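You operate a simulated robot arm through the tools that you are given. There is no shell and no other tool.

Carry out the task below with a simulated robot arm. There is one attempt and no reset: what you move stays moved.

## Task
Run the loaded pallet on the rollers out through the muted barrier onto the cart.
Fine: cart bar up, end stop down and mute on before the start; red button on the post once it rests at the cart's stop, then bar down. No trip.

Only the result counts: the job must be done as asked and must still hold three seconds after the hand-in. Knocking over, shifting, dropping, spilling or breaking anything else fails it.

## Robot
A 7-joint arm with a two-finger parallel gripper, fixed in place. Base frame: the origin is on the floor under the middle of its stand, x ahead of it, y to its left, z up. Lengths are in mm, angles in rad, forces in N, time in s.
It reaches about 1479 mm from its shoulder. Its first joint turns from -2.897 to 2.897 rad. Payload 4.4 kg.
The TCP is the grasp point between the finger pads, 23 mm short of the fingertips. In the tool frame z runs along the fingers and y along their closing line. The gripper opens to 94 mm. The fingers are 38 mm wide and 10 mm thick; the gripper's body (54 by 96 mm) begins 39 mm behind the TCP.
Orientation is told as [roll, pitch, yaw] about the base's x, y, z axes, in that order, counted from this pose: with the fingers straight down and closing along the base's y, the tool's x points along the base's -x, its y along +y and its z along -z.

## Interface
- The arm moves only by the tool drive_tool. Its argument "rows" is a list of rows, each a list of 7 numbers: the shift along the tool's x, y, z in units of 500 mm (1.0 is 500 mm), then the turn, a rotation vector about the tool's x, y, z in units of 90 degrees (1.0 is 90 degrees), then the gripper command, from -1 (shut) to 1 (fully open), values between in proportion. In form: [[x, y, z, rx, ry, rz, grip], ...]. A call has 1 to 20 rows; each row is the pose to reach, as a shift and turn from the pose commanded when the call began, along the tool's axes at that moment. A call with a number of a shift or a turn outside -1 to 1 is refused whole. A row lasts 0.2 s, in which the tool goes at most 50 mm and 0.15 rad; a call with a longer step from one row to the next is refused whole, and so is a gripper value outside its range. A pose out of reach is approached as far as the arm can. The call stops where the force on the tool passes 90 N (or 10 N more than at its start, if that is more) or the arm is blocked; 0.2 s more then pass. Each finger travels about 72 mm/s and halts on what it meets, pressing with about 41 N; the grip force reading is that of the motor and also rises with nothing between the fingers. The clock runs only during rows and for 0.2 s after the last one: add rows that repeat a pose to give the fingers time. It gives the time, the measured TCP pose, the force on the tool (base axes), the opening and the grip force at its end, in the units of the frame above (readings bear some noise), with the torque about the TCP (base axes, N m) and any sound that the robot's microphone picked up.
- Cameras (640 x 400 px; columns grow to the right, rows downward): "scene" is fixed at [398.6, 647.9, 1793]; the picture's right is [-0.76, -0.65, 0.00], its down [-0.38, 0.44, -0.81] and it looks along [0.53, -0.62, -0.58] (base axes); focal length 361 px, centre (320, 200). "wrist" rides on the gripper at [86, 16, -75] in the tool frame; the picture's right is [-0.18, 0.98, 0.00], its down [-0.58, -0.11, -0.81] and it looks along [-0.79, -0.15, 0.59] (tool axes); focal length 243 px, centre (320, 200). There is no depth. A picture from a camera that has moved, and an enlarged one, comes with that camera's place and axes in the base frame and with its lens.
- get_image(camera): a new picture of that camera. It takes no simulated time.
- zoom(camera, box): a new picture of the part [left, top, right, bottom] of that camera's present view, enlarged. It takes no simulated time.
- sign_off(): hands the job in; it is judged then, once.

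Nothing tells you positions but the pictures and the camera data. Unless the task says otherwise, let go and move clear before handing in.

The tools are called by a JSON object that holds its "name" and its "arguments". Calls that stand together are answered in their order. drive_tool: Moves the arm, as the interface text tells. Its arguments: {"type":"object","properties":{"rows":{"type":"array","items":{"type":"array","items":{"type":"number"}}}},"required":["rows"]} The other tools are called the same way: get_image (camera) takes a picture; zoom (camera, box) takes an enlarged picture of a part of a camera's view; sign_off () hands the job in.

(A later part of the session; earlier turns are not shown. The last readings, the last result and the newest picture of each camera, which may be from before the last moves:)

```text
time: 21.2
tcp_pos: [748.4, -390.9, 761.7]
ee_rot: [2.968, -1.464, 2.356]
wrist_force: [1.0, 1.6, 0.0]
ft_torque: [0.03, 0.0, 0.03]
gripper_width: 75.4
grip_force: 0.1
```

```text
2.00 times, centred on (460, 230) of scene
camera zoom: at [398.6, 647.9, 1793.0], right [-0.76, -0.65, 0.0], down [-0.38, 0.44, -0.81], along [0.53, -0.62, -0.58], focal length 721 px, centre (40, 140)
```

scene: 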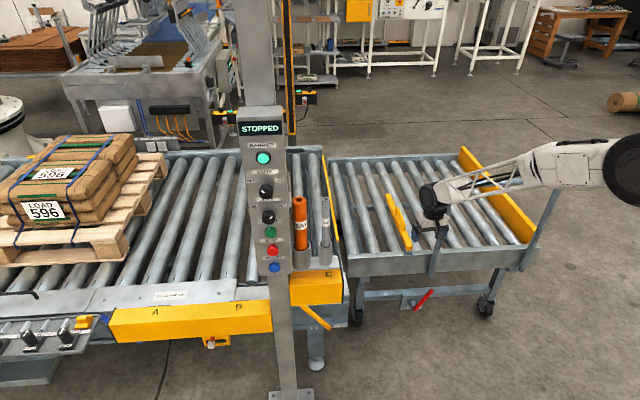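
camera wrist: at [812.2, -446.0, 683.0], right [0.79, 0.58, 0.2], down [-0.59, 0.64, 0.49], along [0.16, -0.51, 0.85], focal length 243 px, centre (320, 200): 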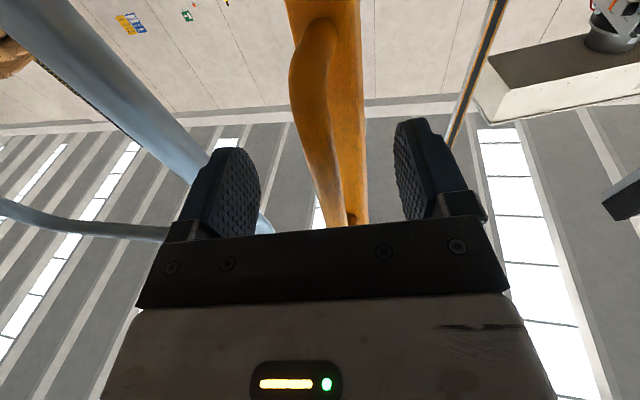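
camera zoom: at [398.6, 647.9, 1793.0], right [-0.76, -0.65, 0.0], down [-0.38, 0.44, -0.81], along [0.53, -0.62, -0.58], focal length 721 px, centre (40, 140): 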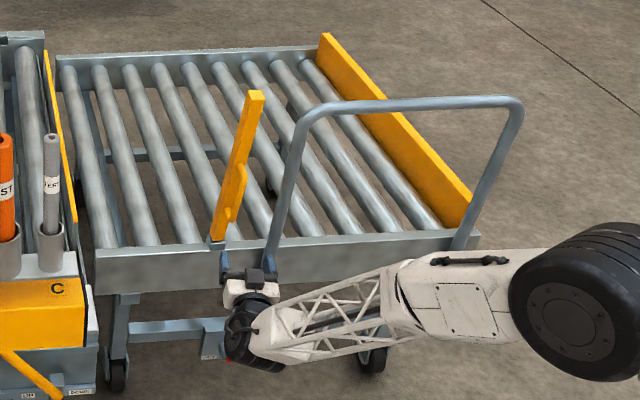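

The bar holds. Now I'll turn the tool back to fingers-down while backing toward the robot, to view the end-stop lever.

{"name": "drive_tool", "arguments": {"rows": [[-0.0089, 0.0118, -0.0616, 0, 0.0715, -0.0126, 0.6], [-0.0179, 0.0236, -0.1232, 0, 0.1431, -0.0252, 0.6], [-0.0268, 0.0354, -0.1848, 0, 0.2146, -0.0378, 0.6], [-0.0358, 0.0472, -0.2465, 0, 0.2862, -0.0505, 0.6], [-0.0447, 0.059, -0.3081, 0, 0.3577, -0.0631, 0.6], [-0.0537, 0.0708, -0.3697, 0, 0.4292, -0.0757, 0.6], [-0.0626, 0.0826, -0.4313, 0, 0.5008, -0.0883, 0.6], [-0.0716, 0.0944, -0.4929, 0, 0.5723, -0.1009, 0.6], [-0.0805, 0.1062, -0.5545, 0, 0.6438, -0.1135, 0.6], [-0.0895, 0.118, -0.6162, 0, 0.7154, -0.1262, 0.6], [-0.0984, 0.1298, -0.6778, 0, 0.7869, -0.1388, 0.6], [-0.1074, 0.1416, -0.7394, 0, 0.8585, -0.1514, 0.6], [-0.1163, 0.1534, -0.801, 0, 0.93, -0.164, 0.6]]}}

{"name": "get_image", "arguments": {"camera": "wrist"}}

{"name": "get_image", "arguments": {"camera": "scene"}}

```text
time: 24.0
tcp_pos: [578.0, -15.1, 778.2]
ee_rot: [-0.175, -0.192, -0.786]
wrist_force: [-0.1, 0.2, 0.2]
ft_torque: [-0.01, -0.01, -0.01]
gripper_width: 75.2
grip_force: 0.0
```

```text
taken
camera wrist: at [529.7, 77.5, 830.2], right [0.83, 0.53, -0.13], down [0.32, -0.27, 0.91], along [0.45, -0.8, -0.4], focal length 243 px, centre (320, 200)
```

wrist: 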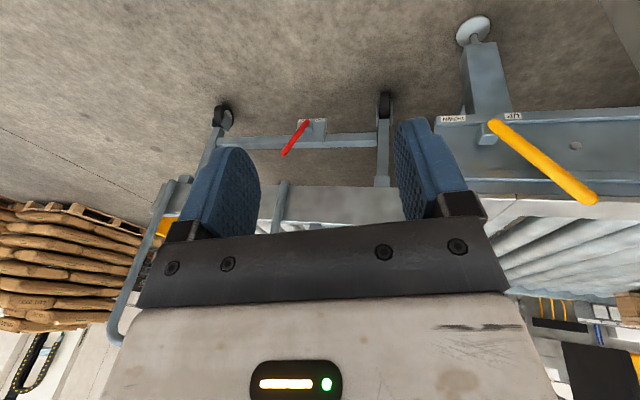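

```text
taken
```

scene: 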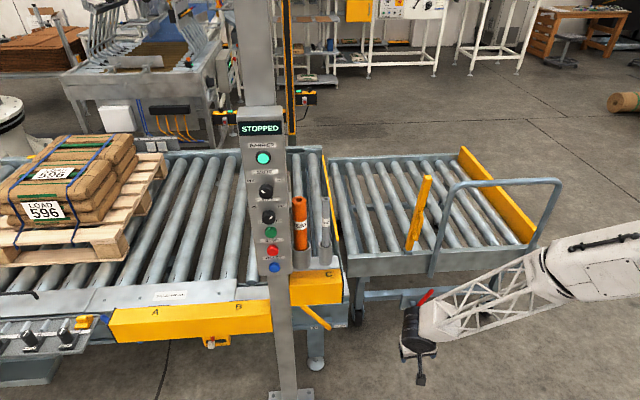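

Now both the red brake lever and the yellow end-stop lever are in view from the front. I'll enlarge to read labels and see how the lever stands.

{"name": "zoom", "arguments": {"camera": "wrist", "box": [420, 60, 640, 220]}}

{"name": "zoom", "arguments": {"camera": "wrist", "box": [260, 100, 350, 170]}}

{"name": "zoom", "arguments": {"camera": "wrist", "box": [430, 90, 540, 160]}}

```text
2.50 times, centred on (530, 140) of wrist
camera zoom: at [529.7, 77.5, 830.2], right [0.83, 0.53, -0.13], down [0.32, -0.27, 0.91], along [0.45, -0.8, -0.4], focal length 606 px, centre (-205, 350)
```

zoom: 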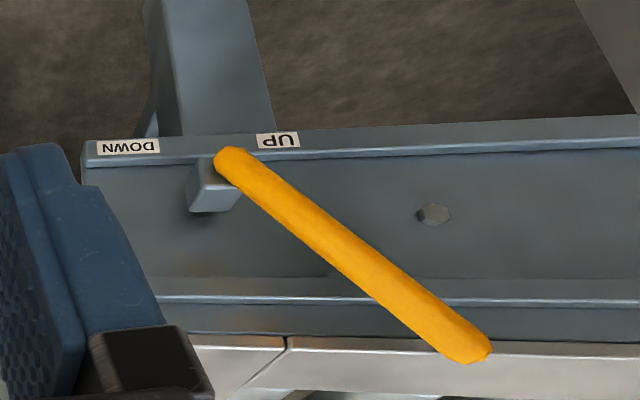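

```text
5.71 times, centred on (305, 135) of wrist
camera zoom: at [529.7, 77.5, 830.2], right [0.83, 0.53, -0.13], down [0.32, -0.27, 0.91], along [0.45, -0.8, -0.4], focal length 1386 px, centre (406, 571)
```

zoom: 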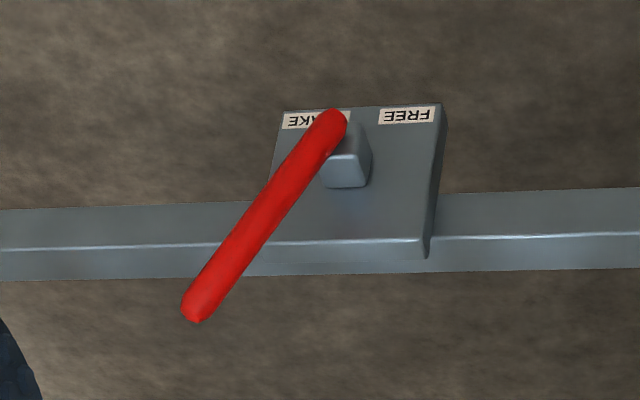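

```text
5.71 times, centred on (485, 125) of wrist
camera zoom: at [529.7, 77.5, 830.2], right [0.83, 0.53, -0.13], down [0.32, -0.27, 0.91], along [0.45, -0.8, -0.4], focal length 1386 px, centre (-623, 629)
```

zoom: 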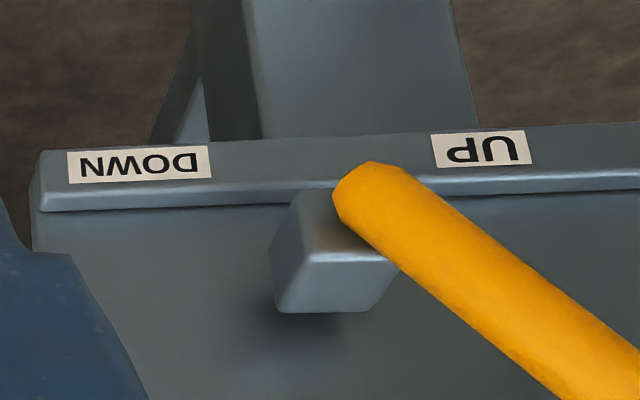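

The brake lever is on BRAKE, and the end-stop lever leans to UP: pivot about (958,-70,481), 190 mm long, tip about z≈637. I'll bring the gripper horizontal in front of it, well below box C and clear of the post.

{"name": "drive_tool", "arguments": {"rows": [[0.002, 0.0693, 0.0197, -0.0222, 0, 0, 0.6], [0.0041, 0.1386, 0.0394, -0.0444, 0, 0, 0.6], [0.0061, 0.2078, 0.059, -0.0666, 0, 0, 0.6], [0.0082, 0.2771, 0.0787, -0.0888, 0, 0, 0.6], [0.0102, 0.3464, 0.0984, -0.111, 0, 0, 0.6]]}}

{"name": "get_image", "arguments": {"camera": "wrist"}}

```text
time: 25.2
tcp_pos: [700.7, 97.1, 700.8]
ee_rot: [-0.002, -0.191, -0.786]
wrist_force: [-0.6, -0.3, -0.7]
ft_torque: [0.0, -0.01, 0.01]
gripper_width: 74.9
grip_force: 0.0
```

```text
taken
camera wrist: at [642.4, 179.9, 756.5], right [0.82, 0.57, 0.04], down [0.22, -0.37, 0.9], along [0.53, -0.73, -0.43], focal length 243 px, centre (320, 200)
```

wrist: 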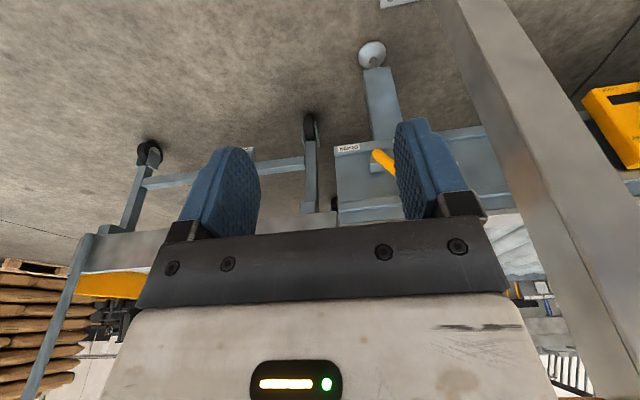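

Post edge is near u≈-775 in the conveyor frame, leaving about 30 mm beside my planned approach. Now rotating the tool to horizontal in front of the lever.

{"name": "drive_tool", "arguments": {"rows": [[-0.0119, 0.0236, 0.0245, 0, -0.0798, 0, 0.6], [-0.0238, 0.0473, 0.0491, 0, -0.1596, 0, 0.6], [-0.0357, 0.0709, 0.0736, 0, -0.2395, 0, 0.6], [-0.0476, 0.0945, 0.0982, 0, -0.3193, 0, 0.6], [-0.0595, 0.1182, 0.1227, 0, -0.3991, 0, 0.6], [-0.0714, 0.1418, 0.1473, 0, -0.4789, 0, 0.6], [-0.0833, 0.1655, 0.1718, 0, -0.5587, 0, 0.6], [-0.0952, 0.1891, 0.1964, 0, -0.6385, 0, 0.6], [-0.1071, 0.2127, 0.2209, 0, -0.7184, 0, 0.6], [-0.119, 0.2364, 0.2455, 0, -0.7982, 0, 0.6], [-0.1309, 0.26, 0.27, 0, -0.878, 0, 0.6]]}}

{"name": "get_image", "arguments": {"camera": "wrist"}}

{"name": "get_image", "arguments": {"camera": "scene"}}

```text
time: 27.6
tcp_pos: [857.4, 121.5, 585.1]
ee_rot: [2.857, -1.566, 2.643]
wrist_force: [0.1, 0.0, 1.2]
ft_torque: [0.04, 0.05, -0.04]
gripper_width: 75.4
grip_force: 0.1
```

```text
taken
camera wrist: at [817.0, 186.4, 497.0], right [0.69, 0.7, 0.18], down [-0.65, 0.49, 0.58], along [0.31, -0.52, 0.79], focal length 243 px, centre (320, 200)
```

wrist: 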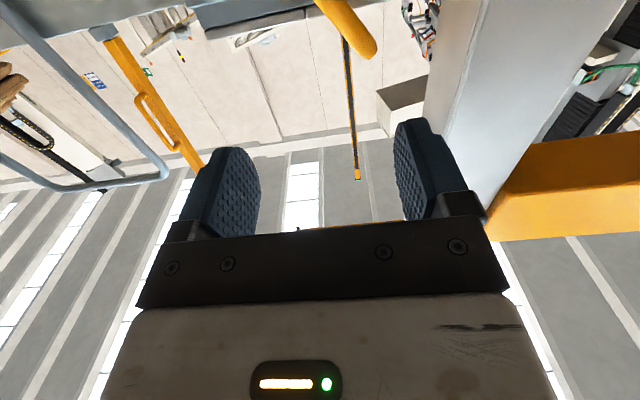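

```text
taken
```

scene: 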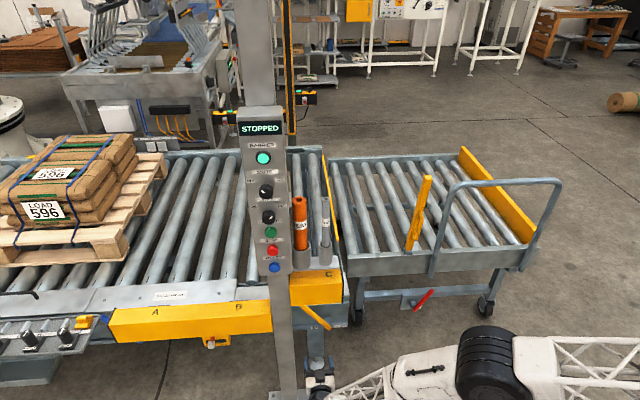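

Lever tip is visible where predicted. I'll roll the gripper -34° to align with the leaning handle and adjust height.

{"name": "drive_tool", "arguments": {"rows": [[0.0052, -0.0008, 0, 0, 0, -0.0764, 0.6], [0.0104, -0.0016, 0, 0, 0, -0.1528, 0.6], [0.0156, -0.0024, 0, 0, 0, -0.2292, 0.6], [0.0208, -0.0032, 0, 0, 0, -0.3056, 0.6], [0.026, -0.004, 0, 0, 0, -0.382, 0.6]]}}

{"name": "get_image", "arguments": {"camera": "wrist"}}

{"name": "zoom", "arguments": {"camera": "scene", "box": [250, 250, 450, 400]}}

```text
time: 28.8
tcp_pos: [855.8, 120.5, 569.4]
ee_rot: [-1.572, -0.967, 0.787]
wrist_force: [0.0, -0.8, -0.3]
ft_torque: [-0.02, 0.01, -0.01]
gripper_width: 75.3
grip_force: 0.1
```

```text
taken
camera wrist: at [778.0, 149.5, 488.6], right [0.65, 0.65, -0.41], down [-0.4, 0.74, 0.54], along [0.65, -0.19, 0.74], focal length 243 px, centre (320, 200)
```

wrist: 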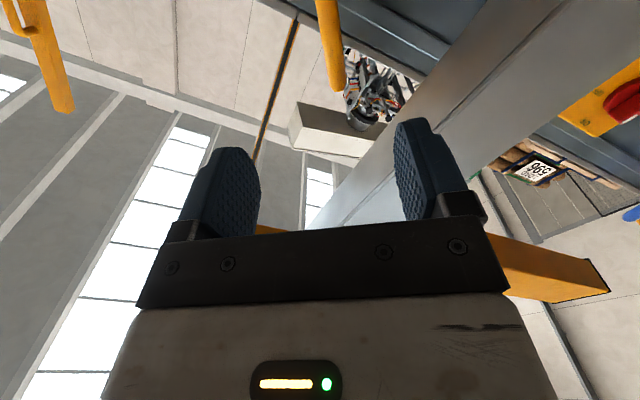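

```text
2.67 times, centred on (350, 325) of scene
camera zoom: at [398.6, 647.9, 1793.0], right [-0.76, -0.65, 0.0], down [-0.38, 0.44, -0.81], along [0.53, -0.62, -0.58], focal length 962 px, centre (240, -133)
```

zoom: 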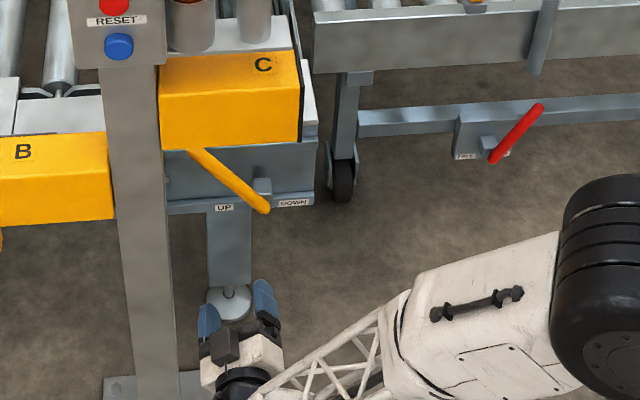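

The handle is aligned with the gap, about 6 mm toward +y. I'll correct that and advance 150 mm, then look again.

{"name": "drive_tool", "arguments": {"rows": [[0, 0.012, 0.05, 0, 0, 0, 0.6], [0, 0.012, 0.11, 0, 0, 0, 0.6], [0, 0.012, 0.17, 0, 0, 0, 0.6], [0, 0.012, 0.23, 0, 0, 0, 0.6], [0, 0.012, 0.3, 0, 0, 0, 0.6]]}}

{"name": "get_image", "arguments": {"camera": "wrist"}}

{"name": "zoom", "arguments": {"camera": "scene", "box": [260, 250, 400, 380]}}

```text
time: 30.0
tcp_pos: [967.7, 16.8, 565.6]
ee_rot: [-1.57, -0.971, 0.787]
wrist_force: [-0.2, -0.5, 0.0]
ft_torque: [-0.04, 0.01, 0.02]
gripper_width: 75.2
grip_force: 0.0
```

```text
taken
camera wrist: at [889.9, 47.1, 484.6], right [0.65, 0.65, -0.4], down [-0.4, 0.74, 0.54], along [0.65, -0.19, 0.74], focal length 243 px, centre (320, 200)
```

wrist: 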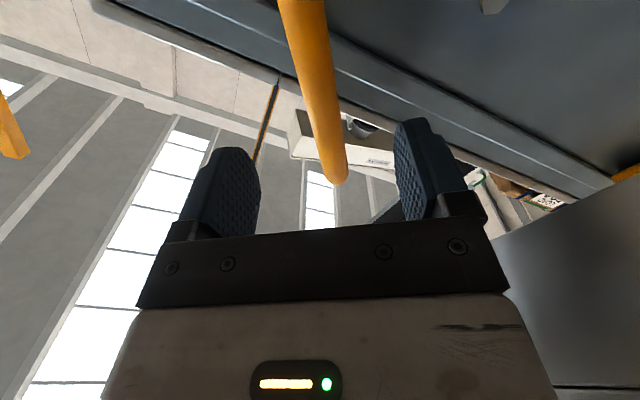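

```text
3.08 times, centred on (330, 315) of scene
camera zoom: at [398.6, 647.9, 1793.0], right [-0.76, -0.65, 0.0], down [-0.38, 0.44, -0.81], along [0.53, -0.62, -0.58], focal length 1110 px, centre (289, -154)
```

zoom: 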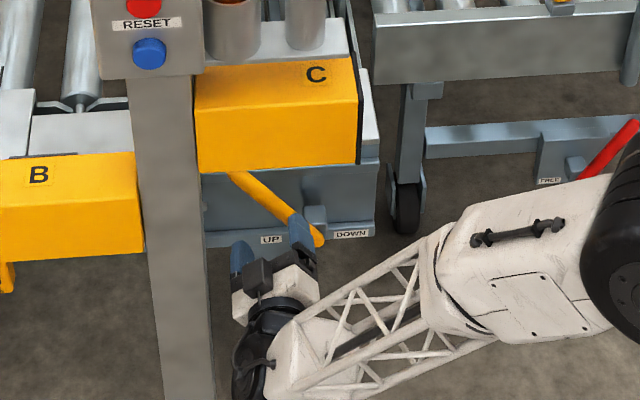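

The handle sits centred and parallel between the fingers. Advancing the last 50 mm and narrowing the fingers around it without clamping.

{"name": "drive_tool", "arguments": {"rows": [[0, 0.0015, 0.04, 0, 0, 0, 0.6], [0, 0.0015, 0.08, 0, 0, 0, 0.6], [0, 0.0015, 0.1, 0, 0, 0, 0.6], [0, 0.0015, 0.1, 0, 0, 0, -0.2], [0, 0.0015, 0.1, 0, 0, 0, -0.2], [0, 0.0015, 0.1, 0, 0, 0, -0.2]]}}

{"name": "get_image", "arguments": {"camera": "wrist"}}

{"name": "zoom", "arguments": {"camera": "scene", "box": [260, 250, 400, 380]}}

```text
time: 31.4
tcp_pos: [1002.9, -18.9, 566.5]
ee_rot: [-1.573, -0.971, 0.787]
wrist_force: [-0.5, -0.5, 0.1]
ft_torque: [0.01, 0.02, 0.01]
gripper_width: 37.3
grip_force: 0.1
```

```text
taken
camera wrist: at [925.1, 10.4, 484.8], right [0.65, 0.65, -0.4], down [-0.4, 0.74, 0.54], along [0.65, -0.19, 0.74], focal length 243 px, centre (320, 200)
```

wrist: 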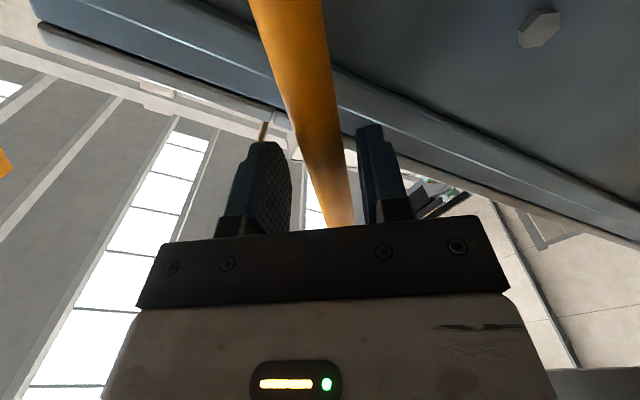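

```text
3.08 times, centred on (330, 315) of scene
camera zoom: at [398.6, 647.9, 1793.0], right [-0.76, -0.65, 0.0], down [-0.38, 0.44, -0.81], along [0.53, -0.62, -0.58], focal length 1110 px, centre (289, -154)
```

zoom: 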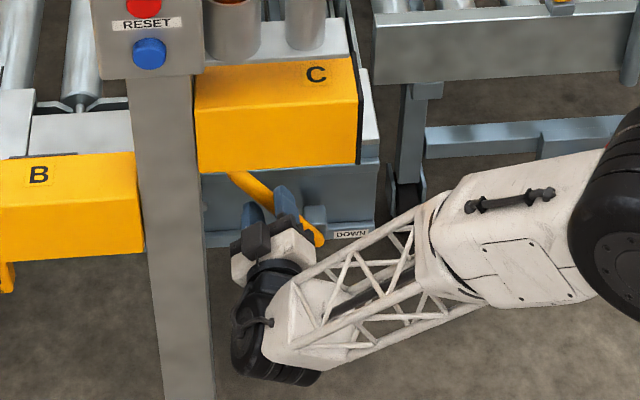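

The fingers cage the handle. I'll narrow to ~26 mm and swing the lever about its pivot toward DOWN by 20° first.

{"name": "drive_tool", "arguments": {"rows": [[0, 0, 0, 0, 0, 0, -0.45], [0, 0, 0, 0, 0, 0, -0.45], [0.0005, -0.0148, 0, 0, 0, 0.0444, -0.45], [0.0021, -0.0295, 0, 0, 0, 0.0889, -0.45], [0.0046, -0.044, 0, 0, 0, 0.1333, -0.45], [0.0082, -0.0584, 0, 0, 0, 0.1778, -0.45], [0.0128, -0.0726, 0, 0, 0, 0.2222, -0.45]]}}

{"name": "get_image", "arguments": {"camera": "wrist"}}

{"name": "zoom", "arguments": {"camera": "scene", "box": [260, 250, 400, 380]}}

```text
time: 33.0
tcp_pos: [978.4, -40.5, 579.0]
ee_rot: [-1.573, -1.321, 0.788]
wrist_force: [2.1, 2.8, 0.5]
ft_torque: [-0.02, 0.04, 0.1]
gripper_width: 27.4
grip_force: 1.0
```

```text
taken
camera wrist: at [921.8, 9.0, 490.4], right [0.71, 0.71, -0.07], down [-0.54, 0.6, 0.59], along [0.45, -0.38, 0.81], focal length 243 px, centre (320, 200)
```

wrist: 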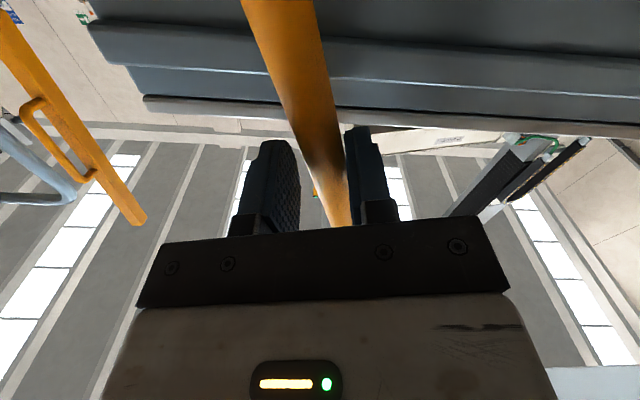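

```text
3.08 times, centred on (330, 315) of scene
camera zoom: at [398.6, 647.9, 1793.0], right [-0.76, -0.65, 0.0], down [-0.38, 0.44, -0.81], along [0.53, -0.62, -0.58], focal length 1110 px, centre (289, -154)
```

zoom: 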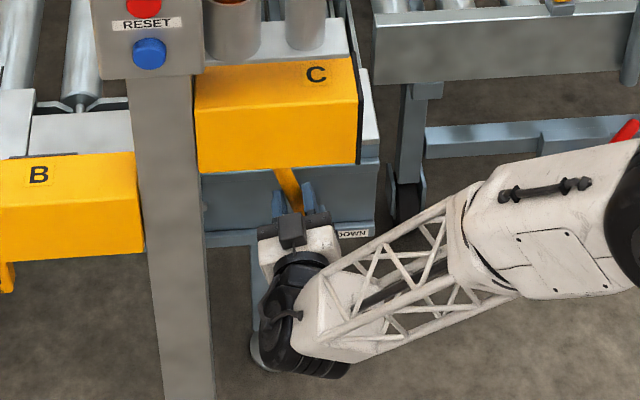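

The lever moves freely with only a few newtons. Continuing the swing by another 40°.

{"name": "drive_tool", "arguments": {"rows": [[0.0008, -0.0185, 0, 0, 0, 0.0556, -0.45], [0.0032, -0.0368, 0, 0, 0, 0.1111, -0.45], [0.0072, -0.0549, 0, 0, 0, 0.1667, -0.45], [0.0128, -0.0725, 0, 0, 0, 0.2222, -0.45], [0.0199, -0.0896, 0, 0, 0, 0.2778, -0.45], [0.0284, -0.106, 0, 0, 0, 0.3333, -0.45], [0.0383, -0.1216, 0, 0, 0, 0.3889, -0.45], [0.0496, -0.1363, 0, 0, 0, 0.4444, -0.45]]}}

{"name": "get_image", "arguments": {"camera": "wrist"}}

{"name": "get_image", "arguments": {"camera": "scene"}}

{"name": "zoom", "arguments": {"camera": "scene", "box": [280, 130, 420, 350]}}

```text
time: 34.8
tcp_pos: [937.6, -81.1, 578.8]
ee_rot: [1.563, -1.22, -2.358]
wrist_force: [-1.2, -1.4, -2.3]
ft_torque: [0.0, 0.06, -0.05]
gripper_width: 27.0
grip_force: 1.5
out of reach, approached as far as the arm can: row 7, 8
```

```text
taken
camera wrist: at [917.4, 3.9, 502.5], right [0.61, 0.6, 0.51], down [-0.78, 0.36, 0.51], along [0.12, -0.71, 0.69], focal length 243 px, centre (320, 200)
```

wrist: 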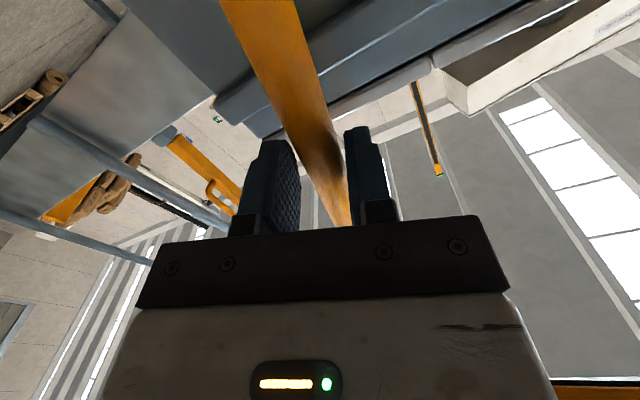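

```text
taken
```

scene: 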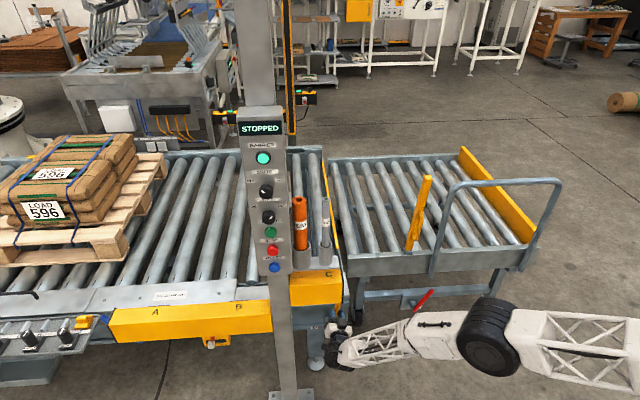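

```text
1.82 times, centred on (350, 240) of scene
camera zoom: at [398.6, 647.9, 1793.0], right [-0.76, -0.65, 0.0], down [-0.38, 0.44, -0.81], along [0.53, -0.62, -0.58], focal length 656 px, centre (266, 127)
```

zoom: 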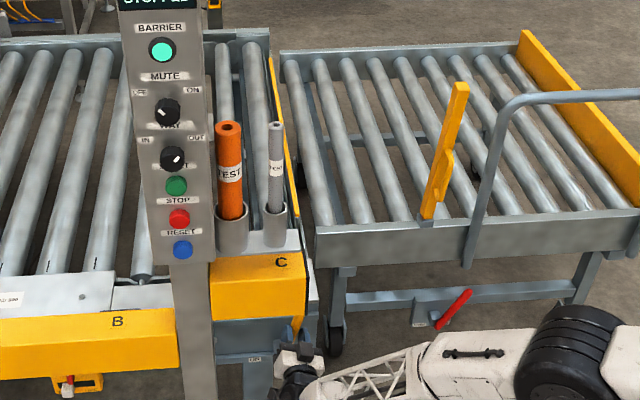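

The swing is good so far (lever ~16° past vertical), but the wrist hit its rotation limit. I'll stop rotating, widen the gap a bit, and push the lever on by translation only.

{"name": "drive_tool", "arguments": {"rows": [[0, 0, 0, 0, 0, -0.03, -0.04], [0, 0, 0, 0, 0, -0.0622, -0.04], [-0.0012, -0.0208, 0, 0, 0, -0.0622, -0.04], [-0.0014, -0.042, 0, 0, 0, -0.0622, -0.04], [0.0008, -0.062, 0, 0, 0, -0.0622, -0.04]]}}

{"name": "get_image", "arguments": {"camera": "wrist"}}

{"name": "zoom", "arguments": {"camera": "scene", "box": [280, 230, 400, 380]}}

{"name": "zoom", "arguments": {"camera": "scene", "box": [280, 130, 380, 290]}}

```text
time: 36.0
tcp_pos: [916.7, -103.3, 565.2]
ee_rot: [1.563, -1.319, -2.353]
wrist_force: [2.4, 0.5, 3.2]
ft_torque: [0.0, -0.15, 0.02]
gripper_width: 46.9
grip_force: 1.9
```

```text
taken
camera wrist: at [891.8, -22.3, 485.6], right [0.64, 0.64, 0.42], down [-0.74, 0.4, 0.54], along [0.17, -0.66, 0.73], focal length 243 px, centre (320, 200)
```

wrist: 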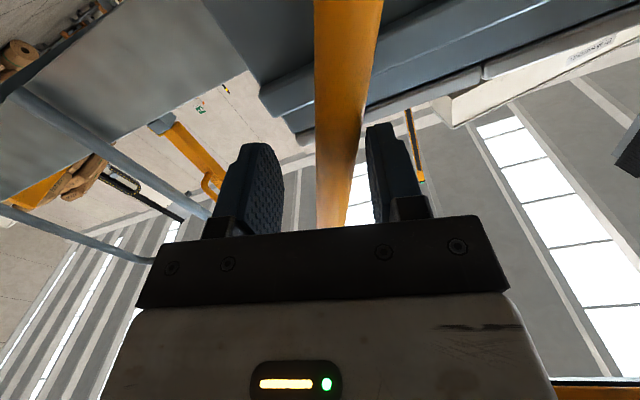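

```text
2.67 times, centred on (340, 305) of scene
camera zoom: at [398.6, 647.9, 1793.0], right [-0.76, -0.65, 0.0], down [-0.38, 0.44, -0.81], along [0.53, -0.62, -0.58], focal length 962 px, centre (267, -80)
```

zoom: 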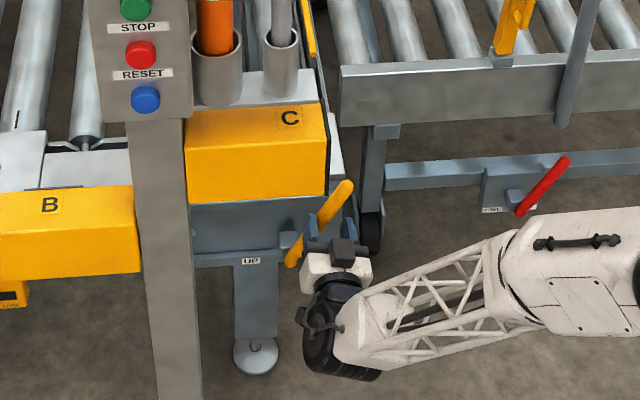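

```text
2.50 times, centred on (330, 210) of scene
camera zoom: at [398.6, 647.9, 1793.0], right [-0.76, -0.65, 0.0], down [-0.38, 0.44, -0.81], along [0.53, -0.62, -0.58], focal length 902 px, centre (295, 175)
```

zoom: 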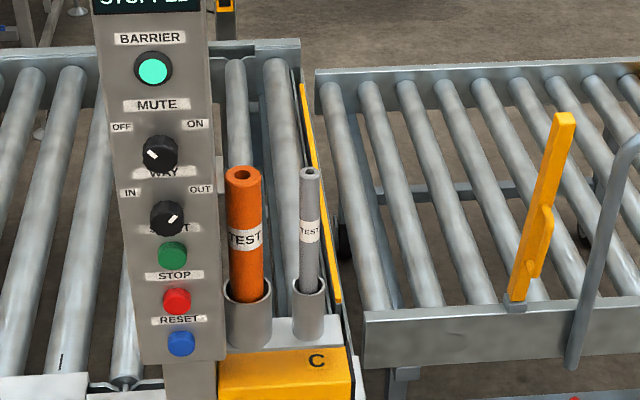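

The lever is clearly past vertical toward DOWN; the end stop still seems partly raised. Pushing further until I feel the lever's end.

{"name": "drive_tool", "arguments": {"rows": [[0.0031, -0.008, 0, 0, 0, 0, -0.04], [0.0062, -0.016, 0, 0, 0, 0, -0.04], [0.013, -0.0302, 0, 0, 0, 0, -0.04], [0.02, -0.0424, 0, 0, 0, 0, -0.04], [0.0278, -0.0526, 0, 0, 0, 0, -0.04]]}}

{"name": "get_image", "arguments": {"camera": "wrist"}}

{"name": "zoom", "arguments": {"camera": "scene", "box": [280, 230, 400, 380]}}

{"name": "zoom", "arguments": {"camera": "scene", "box": [280, 130, 380, 290]}}

```text
time: 37.2
tcp_pos: [904.4, -116.7, 553.0]
ee_rot: [1.587, -1.313, -2.376]
wrist_force: [17.7, 19.8, 47.3]
ft_torque: [0.69, -1.99, 0.62]
gripper_width: 61.5
grip_force: 18.3
```

```text
taken
camera wrist: at [880.5, -35.3, 472.2], right [0.64, 0.64, 0.43], down [-0.75, 0.4, 0.53], along [0.17, -0.66, 0.73], focal length 243 px, centre (320, 200)
```

wrist: 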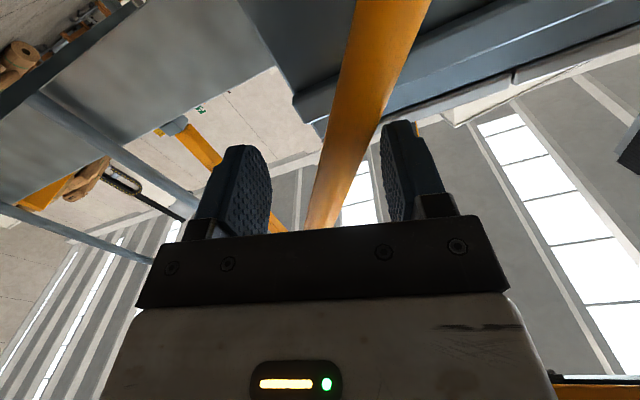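

```text
2.67 times, centred on (340, 305) of scene
camera zoom: at [398.6, 647.9, 1793.0], right [-0.76, -0.65, 0.0], down [-0.38, 0.44, -0.81], along [0.53, -0.62, -0.58], focal length 962 px, centre (267, -80)
```

zoom: 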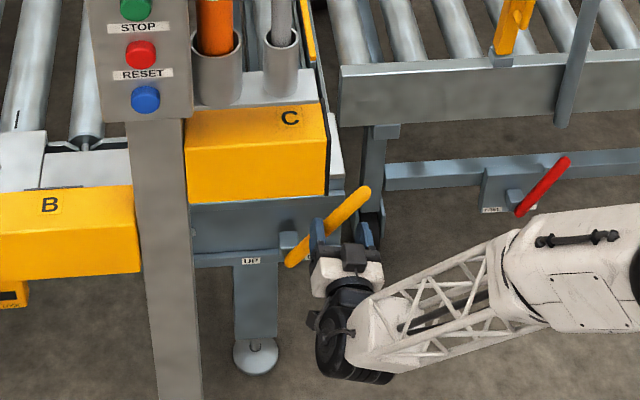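

```text
2.50 times, centred on (330, 210) of scene
camera zoom: at [398.6, 647.9, 1793.0], right [-0.76, -0.65, 0.0], down [-0.38, 0.44, -0.81], along [0.53, -0.62, -0.58], focal length 902 px, centre (295, 175)
```

zoom: 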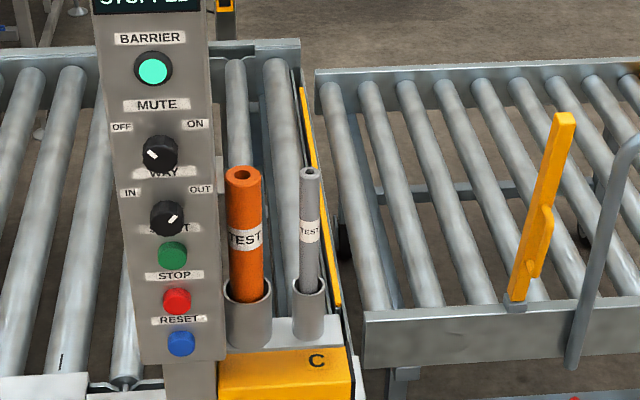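

The lever has reached about +35°, mirror of where it began, and now resists. I'll compare the end-stop plate with its earlier look.

{"name": "zoom", "arguments": {"camera": "scene", "box": [290, 140, 370, 280]}}

{"name": "zoom", "arguments": {"camera": "scene", "box": [310, 150, 350, 260]}}

```text
2.86 times, centred on (330, 210) of scene
camera zoom: at [398.6, 647.9, 1793.0], right [-0.76, -0.65, 0.0], down [-0.38, 0.44, -0.81], along [0.53, -0.62, -0.58], focal length 1030 px, centre (291, 171)
```

zoom: 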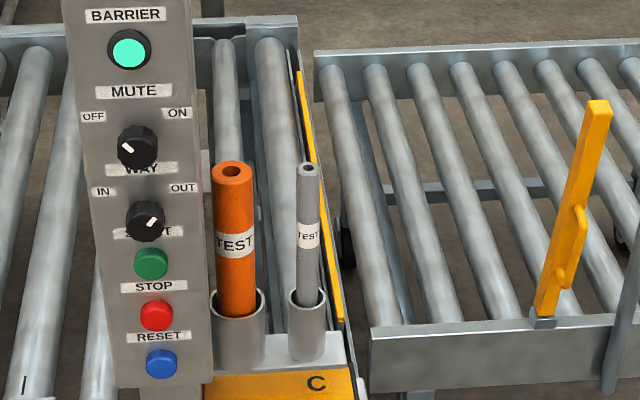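

```text
3.64 times, centred on (330, 205) of scene
camera zoom: at [398.6, 647.9, 1793.0], right [-0.76, -0.65, 0.0], down [-0.38, 0.44, -0.81], along [0.53, -0.62, -0.58], focal length 1312 px, centre (284, 182)
```

zoom: 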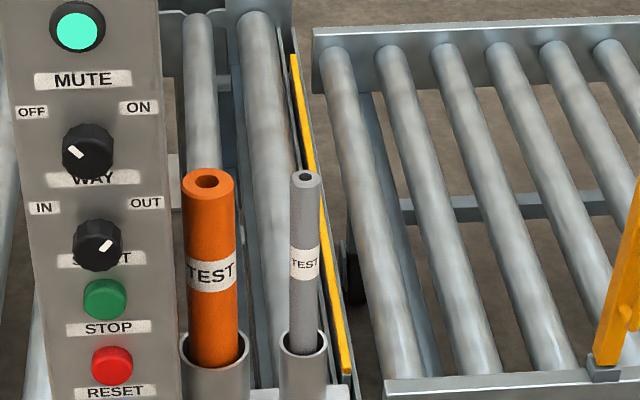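

The plate has dropped by about 85 mm, to just below the roller tops, so the end stop is down. I'll open the fingers and withdraw straight back.

{"name": "drive_tool", "arguments": {"rows": [[0, 0, 0, 0, 0, 0, 0.6], [0, 0.006, 0, 0, 0, 0, 0.6], [0, 0.006, -0.04, 0, 0, 0, 0.6], [0, 0.006, -0.12, 0, 0, 0, 0.6], [0, 0.006, -0.2, 0, 0, 0, 0.6]]}}

{"name": "zoom", "arguments": {"camera": "scene", "box": [280, 230, 400, 380]}}

{"name": "zoom", "arguments": {"camera": "scene", "box": [290, 140, 370, 280]}}

{"name": "get_image", "arguments": {"camera": "wrist"}}

```text
time: 38.4
tcp_pos: [842.4, -40.6, 550.8]
ee_rot: [1.554, -1.332, -2.349]
wrist_force: [-0.1, -0.4, -0.5]
ft_torque: [0.0, 0.02, -0.03]
gripper_width: 75.0
grip_force: 0.0
out of reach, approached as far as the arm can: row 5
```

```text
2.67 times, centred on (340, 305) of scene
camera zoom: at [398.6, 647.9, 1793.0], right [-0.76, -0.65, 0.0], down [-0.38, 0.44, -0.81], along [0.53, -0.62, -0.58], focal length 962 px, centre (267, -80)
```

zoom: 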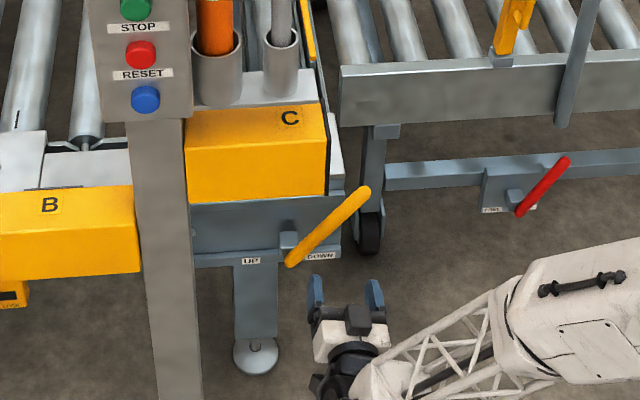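

```text
2.86 times, centred on (330, 210) of scene
camera zoom: at [398.6, 647.9, 1793.0], right [-0.76, -0.65, 0.0], down [-0.38, 0.44, -0.81], along [0.53, -0.62, -0.58], focal length 1030 px, centre (291, 171)
```

zoom: 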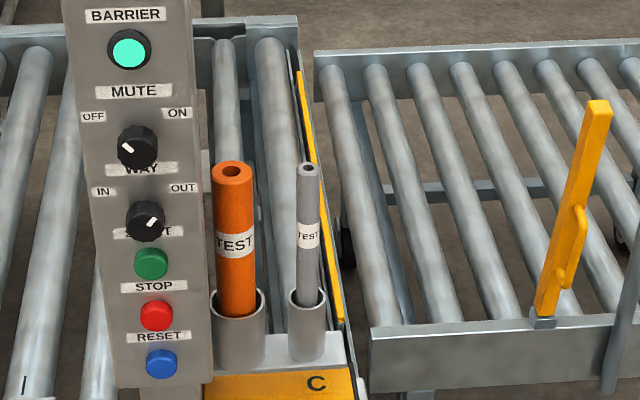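

```text
taken
camera wrist: at [816.5, 39.2, 470.4], right [0.65, 0.64, 0.41], down [-0.74, 0.41, 0.54], along [0.18, -0.66, 0.73], focal length 243 px, centre (320, 200)
```

wrist: 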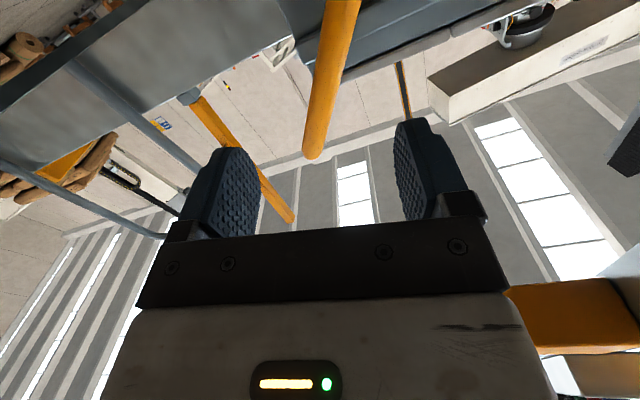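

Lever holds at DOWN. Next is the MUTE knob: I'll back off from the conveyor, rolling the wrist back away from its limit, then rise in front of the panel.

{"name": "drive_tool", "arguments": {"rows": [[0, 0, -0.08, 0, 0, -0.083, 0.6], [0, 0, -0.16, 0, 0, -0.167, 0.6], [0, 0, -0.24, 0, 0, -0.25, 0.6], [0, 0, -0.32, 0, 0, -0.333, 0.6], [0, 0, -0.4, 0, 0, -0.417, 0.6], [0, 0, -0.48, 0, 0, -0.5, 0.6]]}}

```text
time: 39.8
tcp_pos: [673.0, 128.0, 552.4]
ee_rot: [-1.568, -1.035, 0.776]
wrist_force: [0.5, -0.8, 0.4]
ft_torque: [-0.02, 0.01, -0.01]
gripper_width: 75.3
grip_force: 0.1
```

Clear of the lever. Now raising the gripper toward panel height in two stages.

{"name": "drive_tool", "arguments": {"rows": [[-0.0853, -0.0261, 0, 0, 0, -0.03, 0.6], [-0.1706, -0.0522, 0, 0, 0, -0.06, 0.6], [-0.2559, -0.0783, 0, 0, 0, -0.09, 0.6], [-0.3412, -0.1044, 0, 0, 0, -0.12, 0.6], [-0.4266, -0.1304, 0, 0, 0, -0.15, 0.6], [-0.5119, -0.1565, 0, 0, 0, -0.18, 0.6], [-0.5972, -0.1826, 0, 0, 0, -0.21, 0.6], [-0.6825, -0.2087, 0, 0, 0, -0.24, 0.6], [-0.7678, -0.2348, 0, 0, 0, -0.27, 0.6]]}}

{"name": "get_image", "arguments": {"camera": "scene"}}

{"name": "get_image", "arguments": {"camera": "wrist"}}

```text
time: 41.8
tcp_pos: [739.9, 195.1, 942.7]
ee_rot: [-1.569, -0.611, 0.778]
wrist_force: [-0.6, 0.0, -0.6]
ft_torque: [-0.04, -0.01, 0.0]
gripper_width: 75.1
grip_force: 0.0
```

```text
taken
```

scene: 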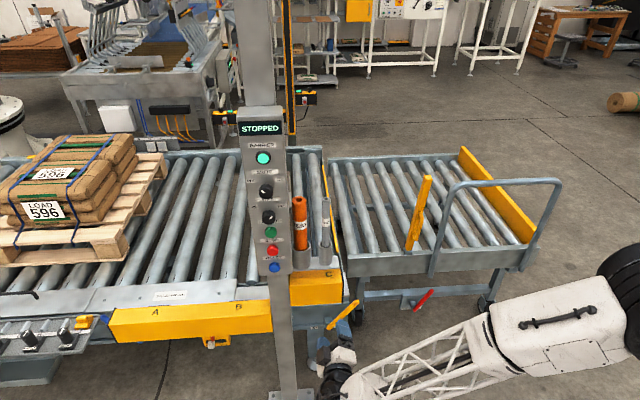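

```text
taken
camera wrist: at [645.3, 207.0, 878.2], right [0.51, 0.5, -0.7], down [-0.27, 0.86, 0.42], along [0.82, -0.03, 0.58], focal length 243 px, centre (320, 200)
```

wrist: 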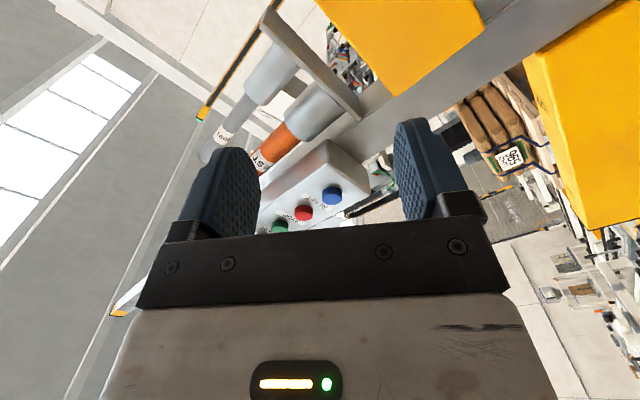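

Now the second stage up, ending at MUTE height with the closing line near vertical.

{"name": "drive_tool", "arguments": {"rows": [[-0.0674, -0.0578, 0, 0, 0, -0.0309, 0.6], [-0.1348, -0.1156, 0, 0, 0, -0.0618, 0.6], [-0.2022, -0.1734, 0, 0, 0, -0.0927, 0.6], [-0.2696, -0.2312, 0, 0, 0, -0.1236, 0.6], [-0.3369, -0.2891, 0, 0, 0, -0.1544, 0.6], [-0.4043, -0.3469, 0, 0, 0, -0.1853, 0.6], [-0.4717, -0.4047, 0, 0, 0, -0.2162, 0.6], [-0.5391, -0.4625, 0, 0, 0, -0.2471, 0.6], [-0.6065, -0.5203, 0, 0, 0, -0.278, 0.6]]}}

{"name": "get_image", "arguments": {"camera": "wrist"}}

{"name": "get_image", "arguments": {"camera": "scene"}}

```text
time: 43.8
tcp_pos: [809.6, 261.1, 1330.1]
ee_rot: [-1.57, -0.175, 0.78]
wrist_force: [0.0, 0.2, -1.3]
ft_torque: [0.0, -0.04, -0.03]
gripper_width: 75.4
grip_force: 0.1
```

```text
taken
camera wrist: at [700.0, 258.2, 1298.3], right [0.25, 0.25, -0.94], down [-0.17, 0.96, 0.21], along [0.95, 0.11, 0.28], focal length 243 px, centre (320, 200)
```

wrist: 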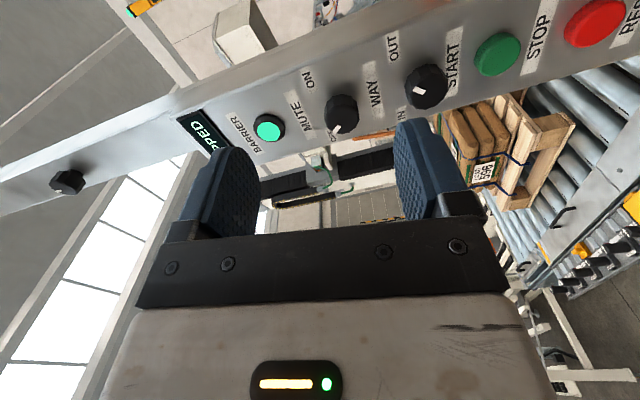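

```text
taken
```

scene: 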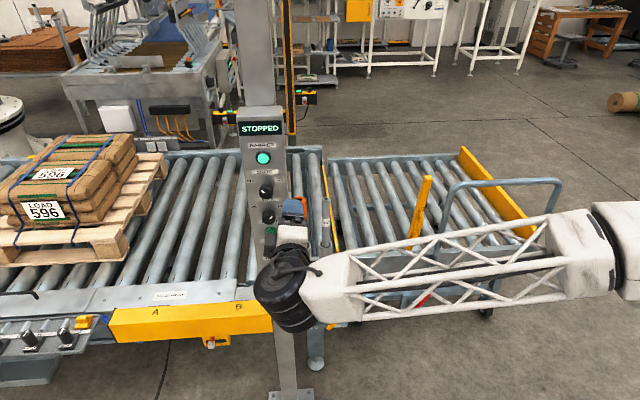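

The panel is well in view from the side. I'll zoom to triangulate the MUTE knob, its depth, and the labels.

{"name": "zoom", "arguments": {"camera": "wrist", "box": [230, 30, 450, 170]}}

{"name": "zoom", "arguments": {"camera": "scene", "box": [235, 130, 315, 230]}}

{"name": "zoom", "arguments": {"camera": "wrist", "box": [300, 70, 380, 140]}}

```text
2.86 times, centred on (340, 100) of wrist
camera zoom: at [700.0, 258.2, 1298.3], right [0.25, 0.25, -0.94], down [-0.17, 0.96, 0.21], along [0.95, 0.11, 0.28], focal length 693 px, centre (263, 486)
```

zoom: 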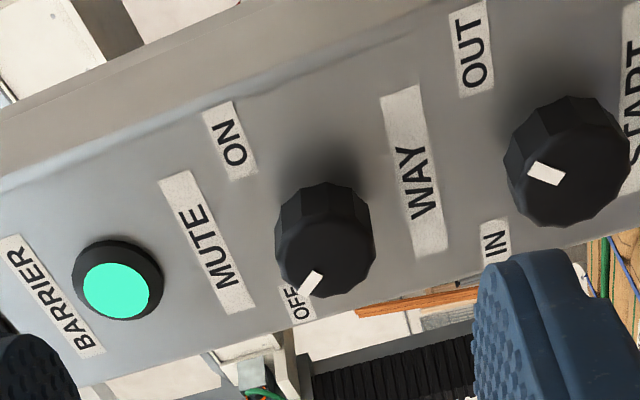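

```text
4.00 times, centred on (275, 180) of scene
camera zoom: at [398.6, 647.9, 1793.0], right [-0.76, -0.65, 0.0], down [-0.38, 0.44, -0.81], along [0.53, -0.62, -0.58], focal length 1443 px, centre (500, 280)
```

zoom: 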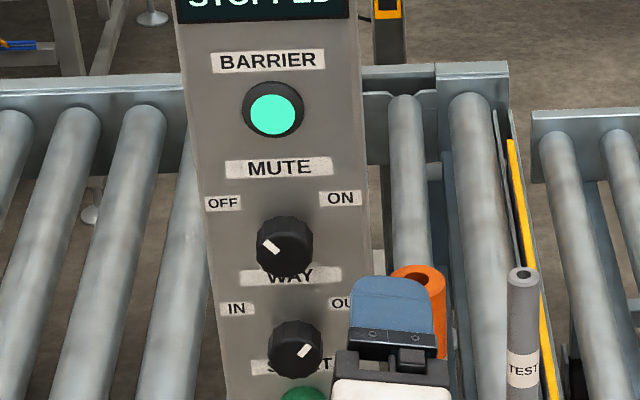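

```text
5.71 times, centred on (340, 105) of wrist
camera zoom: at [700.0, 258.2, 1298.3], right [0.25, 0.25, -0.94], down [-0.17, 0.96, 0.21], along [0.95, 0.11, 0.28], focal length 1386 px, centre (206, 743)
```

zoom: 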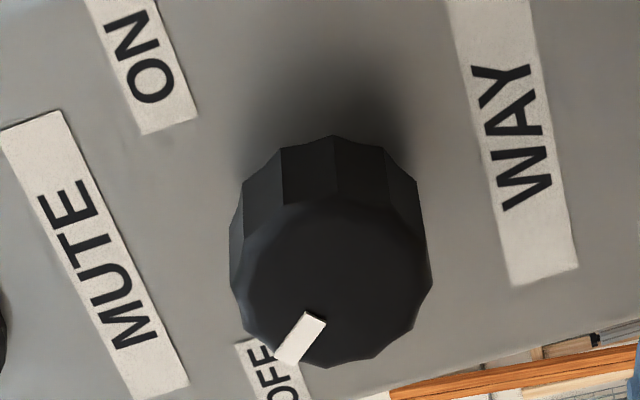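

I place the MUTE knob face at about u=-807, n=-497, z=1328 (diameter ~32 mm), pointer at OFF, needing a 90° clockwise turn. I'll line up in front of it first and recheck.

{"name": "drive_tool", "arguments": {"rows": [[-0.0326, 0.0071, 0.028, 0, 0, 0, 0.3], [-0.0651, 0.0142, 0.056, 0, 0, 0, 0.3], [-0.0977, 0.0213, 0.084, 0, 0, 0, 0.3]]}}

{"name": "get_image", "arguments": {"camera": "wrist"}}

{"name": "zoom", "arguments": {"camera": "scene", "box": [235, 130, 315, 230]}}

{"name": "zoom", "arguments": {"camera": "wrist", "box": [240, 80, 420, 200]}}

```text
time: 44.6
tcp_pos: [876.6, 269.8, 1328.0]
ee_rot: [-1.569, -0.177, 0.781]
wrist_force: [0.2, -1.2, 0.3]
ft_torque: [0.07, 0.03, -0.01]
gripper_width: 61.0
grip_force: 0.0
```

```text
taken
camera wrist: at [766.4, 266.3, 1297.4], right [0.25, 0.25, -0.94], down [-0.17, 0.96, 0.21], along [0.95, 0.11, 0.28], focal length 243 px, centre (320, 200)
```

wrist: 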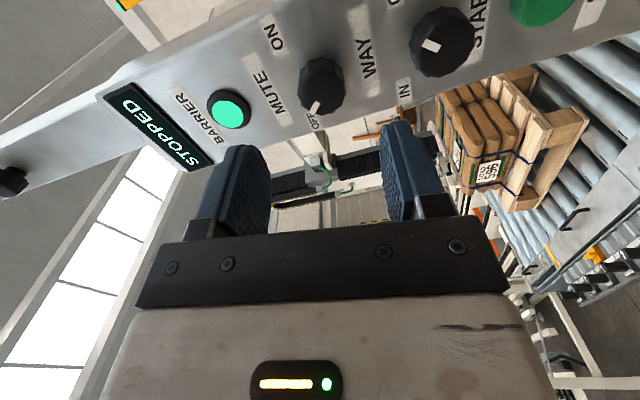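

```text
4.00 times, centred on (275, 180) of scene
camera zoom: at [398.6, 647.9, 1793.0], right [-0.76, -0.65, 0.0], down [-0.38, 0.44, -0.81], along [0.53, -0.62, -0.58], focal length 1443 px, centre (500, 280)
```

zoom: 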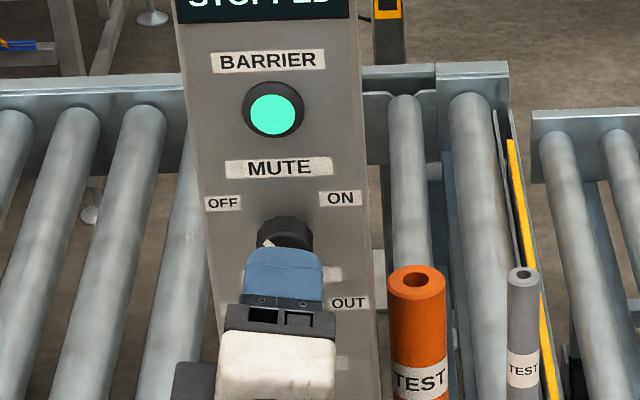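

```text
3.33 times, centred on (330, 140) of wrist
camera zoom: at [766.4, 266.3, 1297.4], right [0.25, 0.25, -0.94], down [-0.17, 0.96, 0.21], along [0.95, 0.11, 0.28], focal length 809 px, centre (287, 400)
```

zoom: 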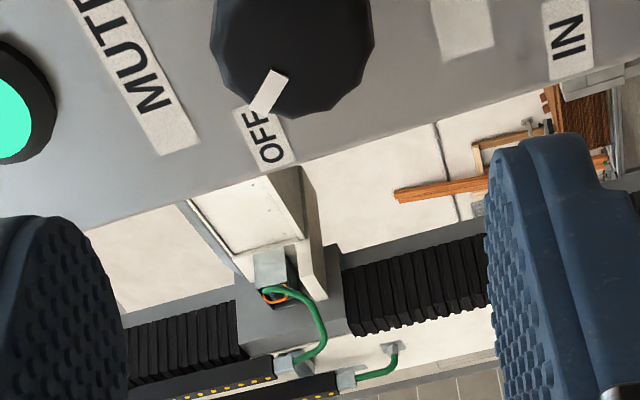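

Refined: knob face at n≈-495, u≈-806.5, z≈1325. Sliding over the knob now, then closing gently.

{"name": "drive_tool", "arguments": {"rows": [[0.009, 0.0035, 0.03, 0, 0, 0, 0.3], [0.009, 0.0035, 0.08, 0, 0, 0, 0.3], [0.009, 0.0035, 0.12, 0, 0, 0, 0.3], [0.009, 0.0035, 0.146, 0, 0, 0, 0.3]]}}

{"name": "get_image", "arguments": {"camera": "wrist"}}

{"name": "zoom", "arguments": {"camera": "scene", "box": [235, 130, 315, 230]}}

```text
time: 45.6
tcp_pos: [925.8, 213.5, 1324.4]
ee_rot: [-1.57, -0.177, 0.779]
wrist_force: [0.0, 0.0, 0.2]
ft_torque: [0.01, 0.0, 0.0]
gripper_width: 61.0
grip_force: 0.0
```

```text
taken
camera wrist: at [815.6, 209.5, 1292.5], right [0.25, 0.25, -0.94], down [-0.17, 0.96, 0.21], along [0.95, 0.11, 0.28], focal length 243 px, centre (320, 200)
```

wrist: 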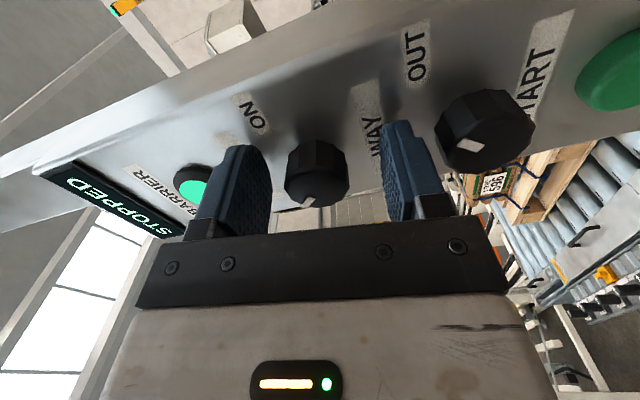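

```text
4.00 times, centred on (275, 180) of scene
camera zoom: at [398.6, 647.9, 1793.0], right [-0.76, -0.65, 0.0], down [-0.38, 0.44, -0.81], along [0.53, -0.62, -0.58], focal length 1443 px, centre (500, 280)
```

zoom: 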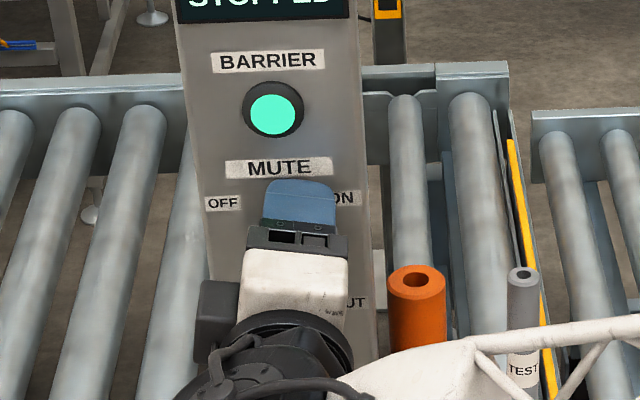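

The knob sits centred between the pads. Closing on it.

{"name": "drive_tool", "arguments": {"rows": [[0, 0, 0, 0, 0, 0, 0], [0, 0, 0, 0, 0, 0, -0.3], [0, 0, 0, 0, 0, 0, -0.6], [0, 0, 0, 0, 0, 0, -0.6]]}}

{"name": "get_image", "arguments": {"camera": "wrist"}}

```text
time: 46.6
tcp_pos: [925.9, 213.7, 1327.2]
ee_rot: [-1.571, -0.181, 0.78]
wrist_force: [7.5, -5.7, 25.1]
ft_torque: [-0.23, -0.37, -0.21]
gripper_width: 31.4
grip_force: 44.8
```

```text
taken
camera wrist: at [815.3, 209.4, 1294.8], right [0.25, 0.25, -0.93], down [-0.17, 0.96, 0.21], along [0.95, 0.11, 0.29], focal length 243 px, centre (320, 200)
```

wrist: 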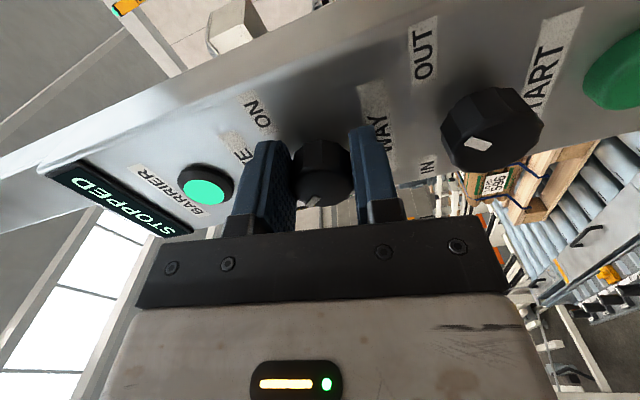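

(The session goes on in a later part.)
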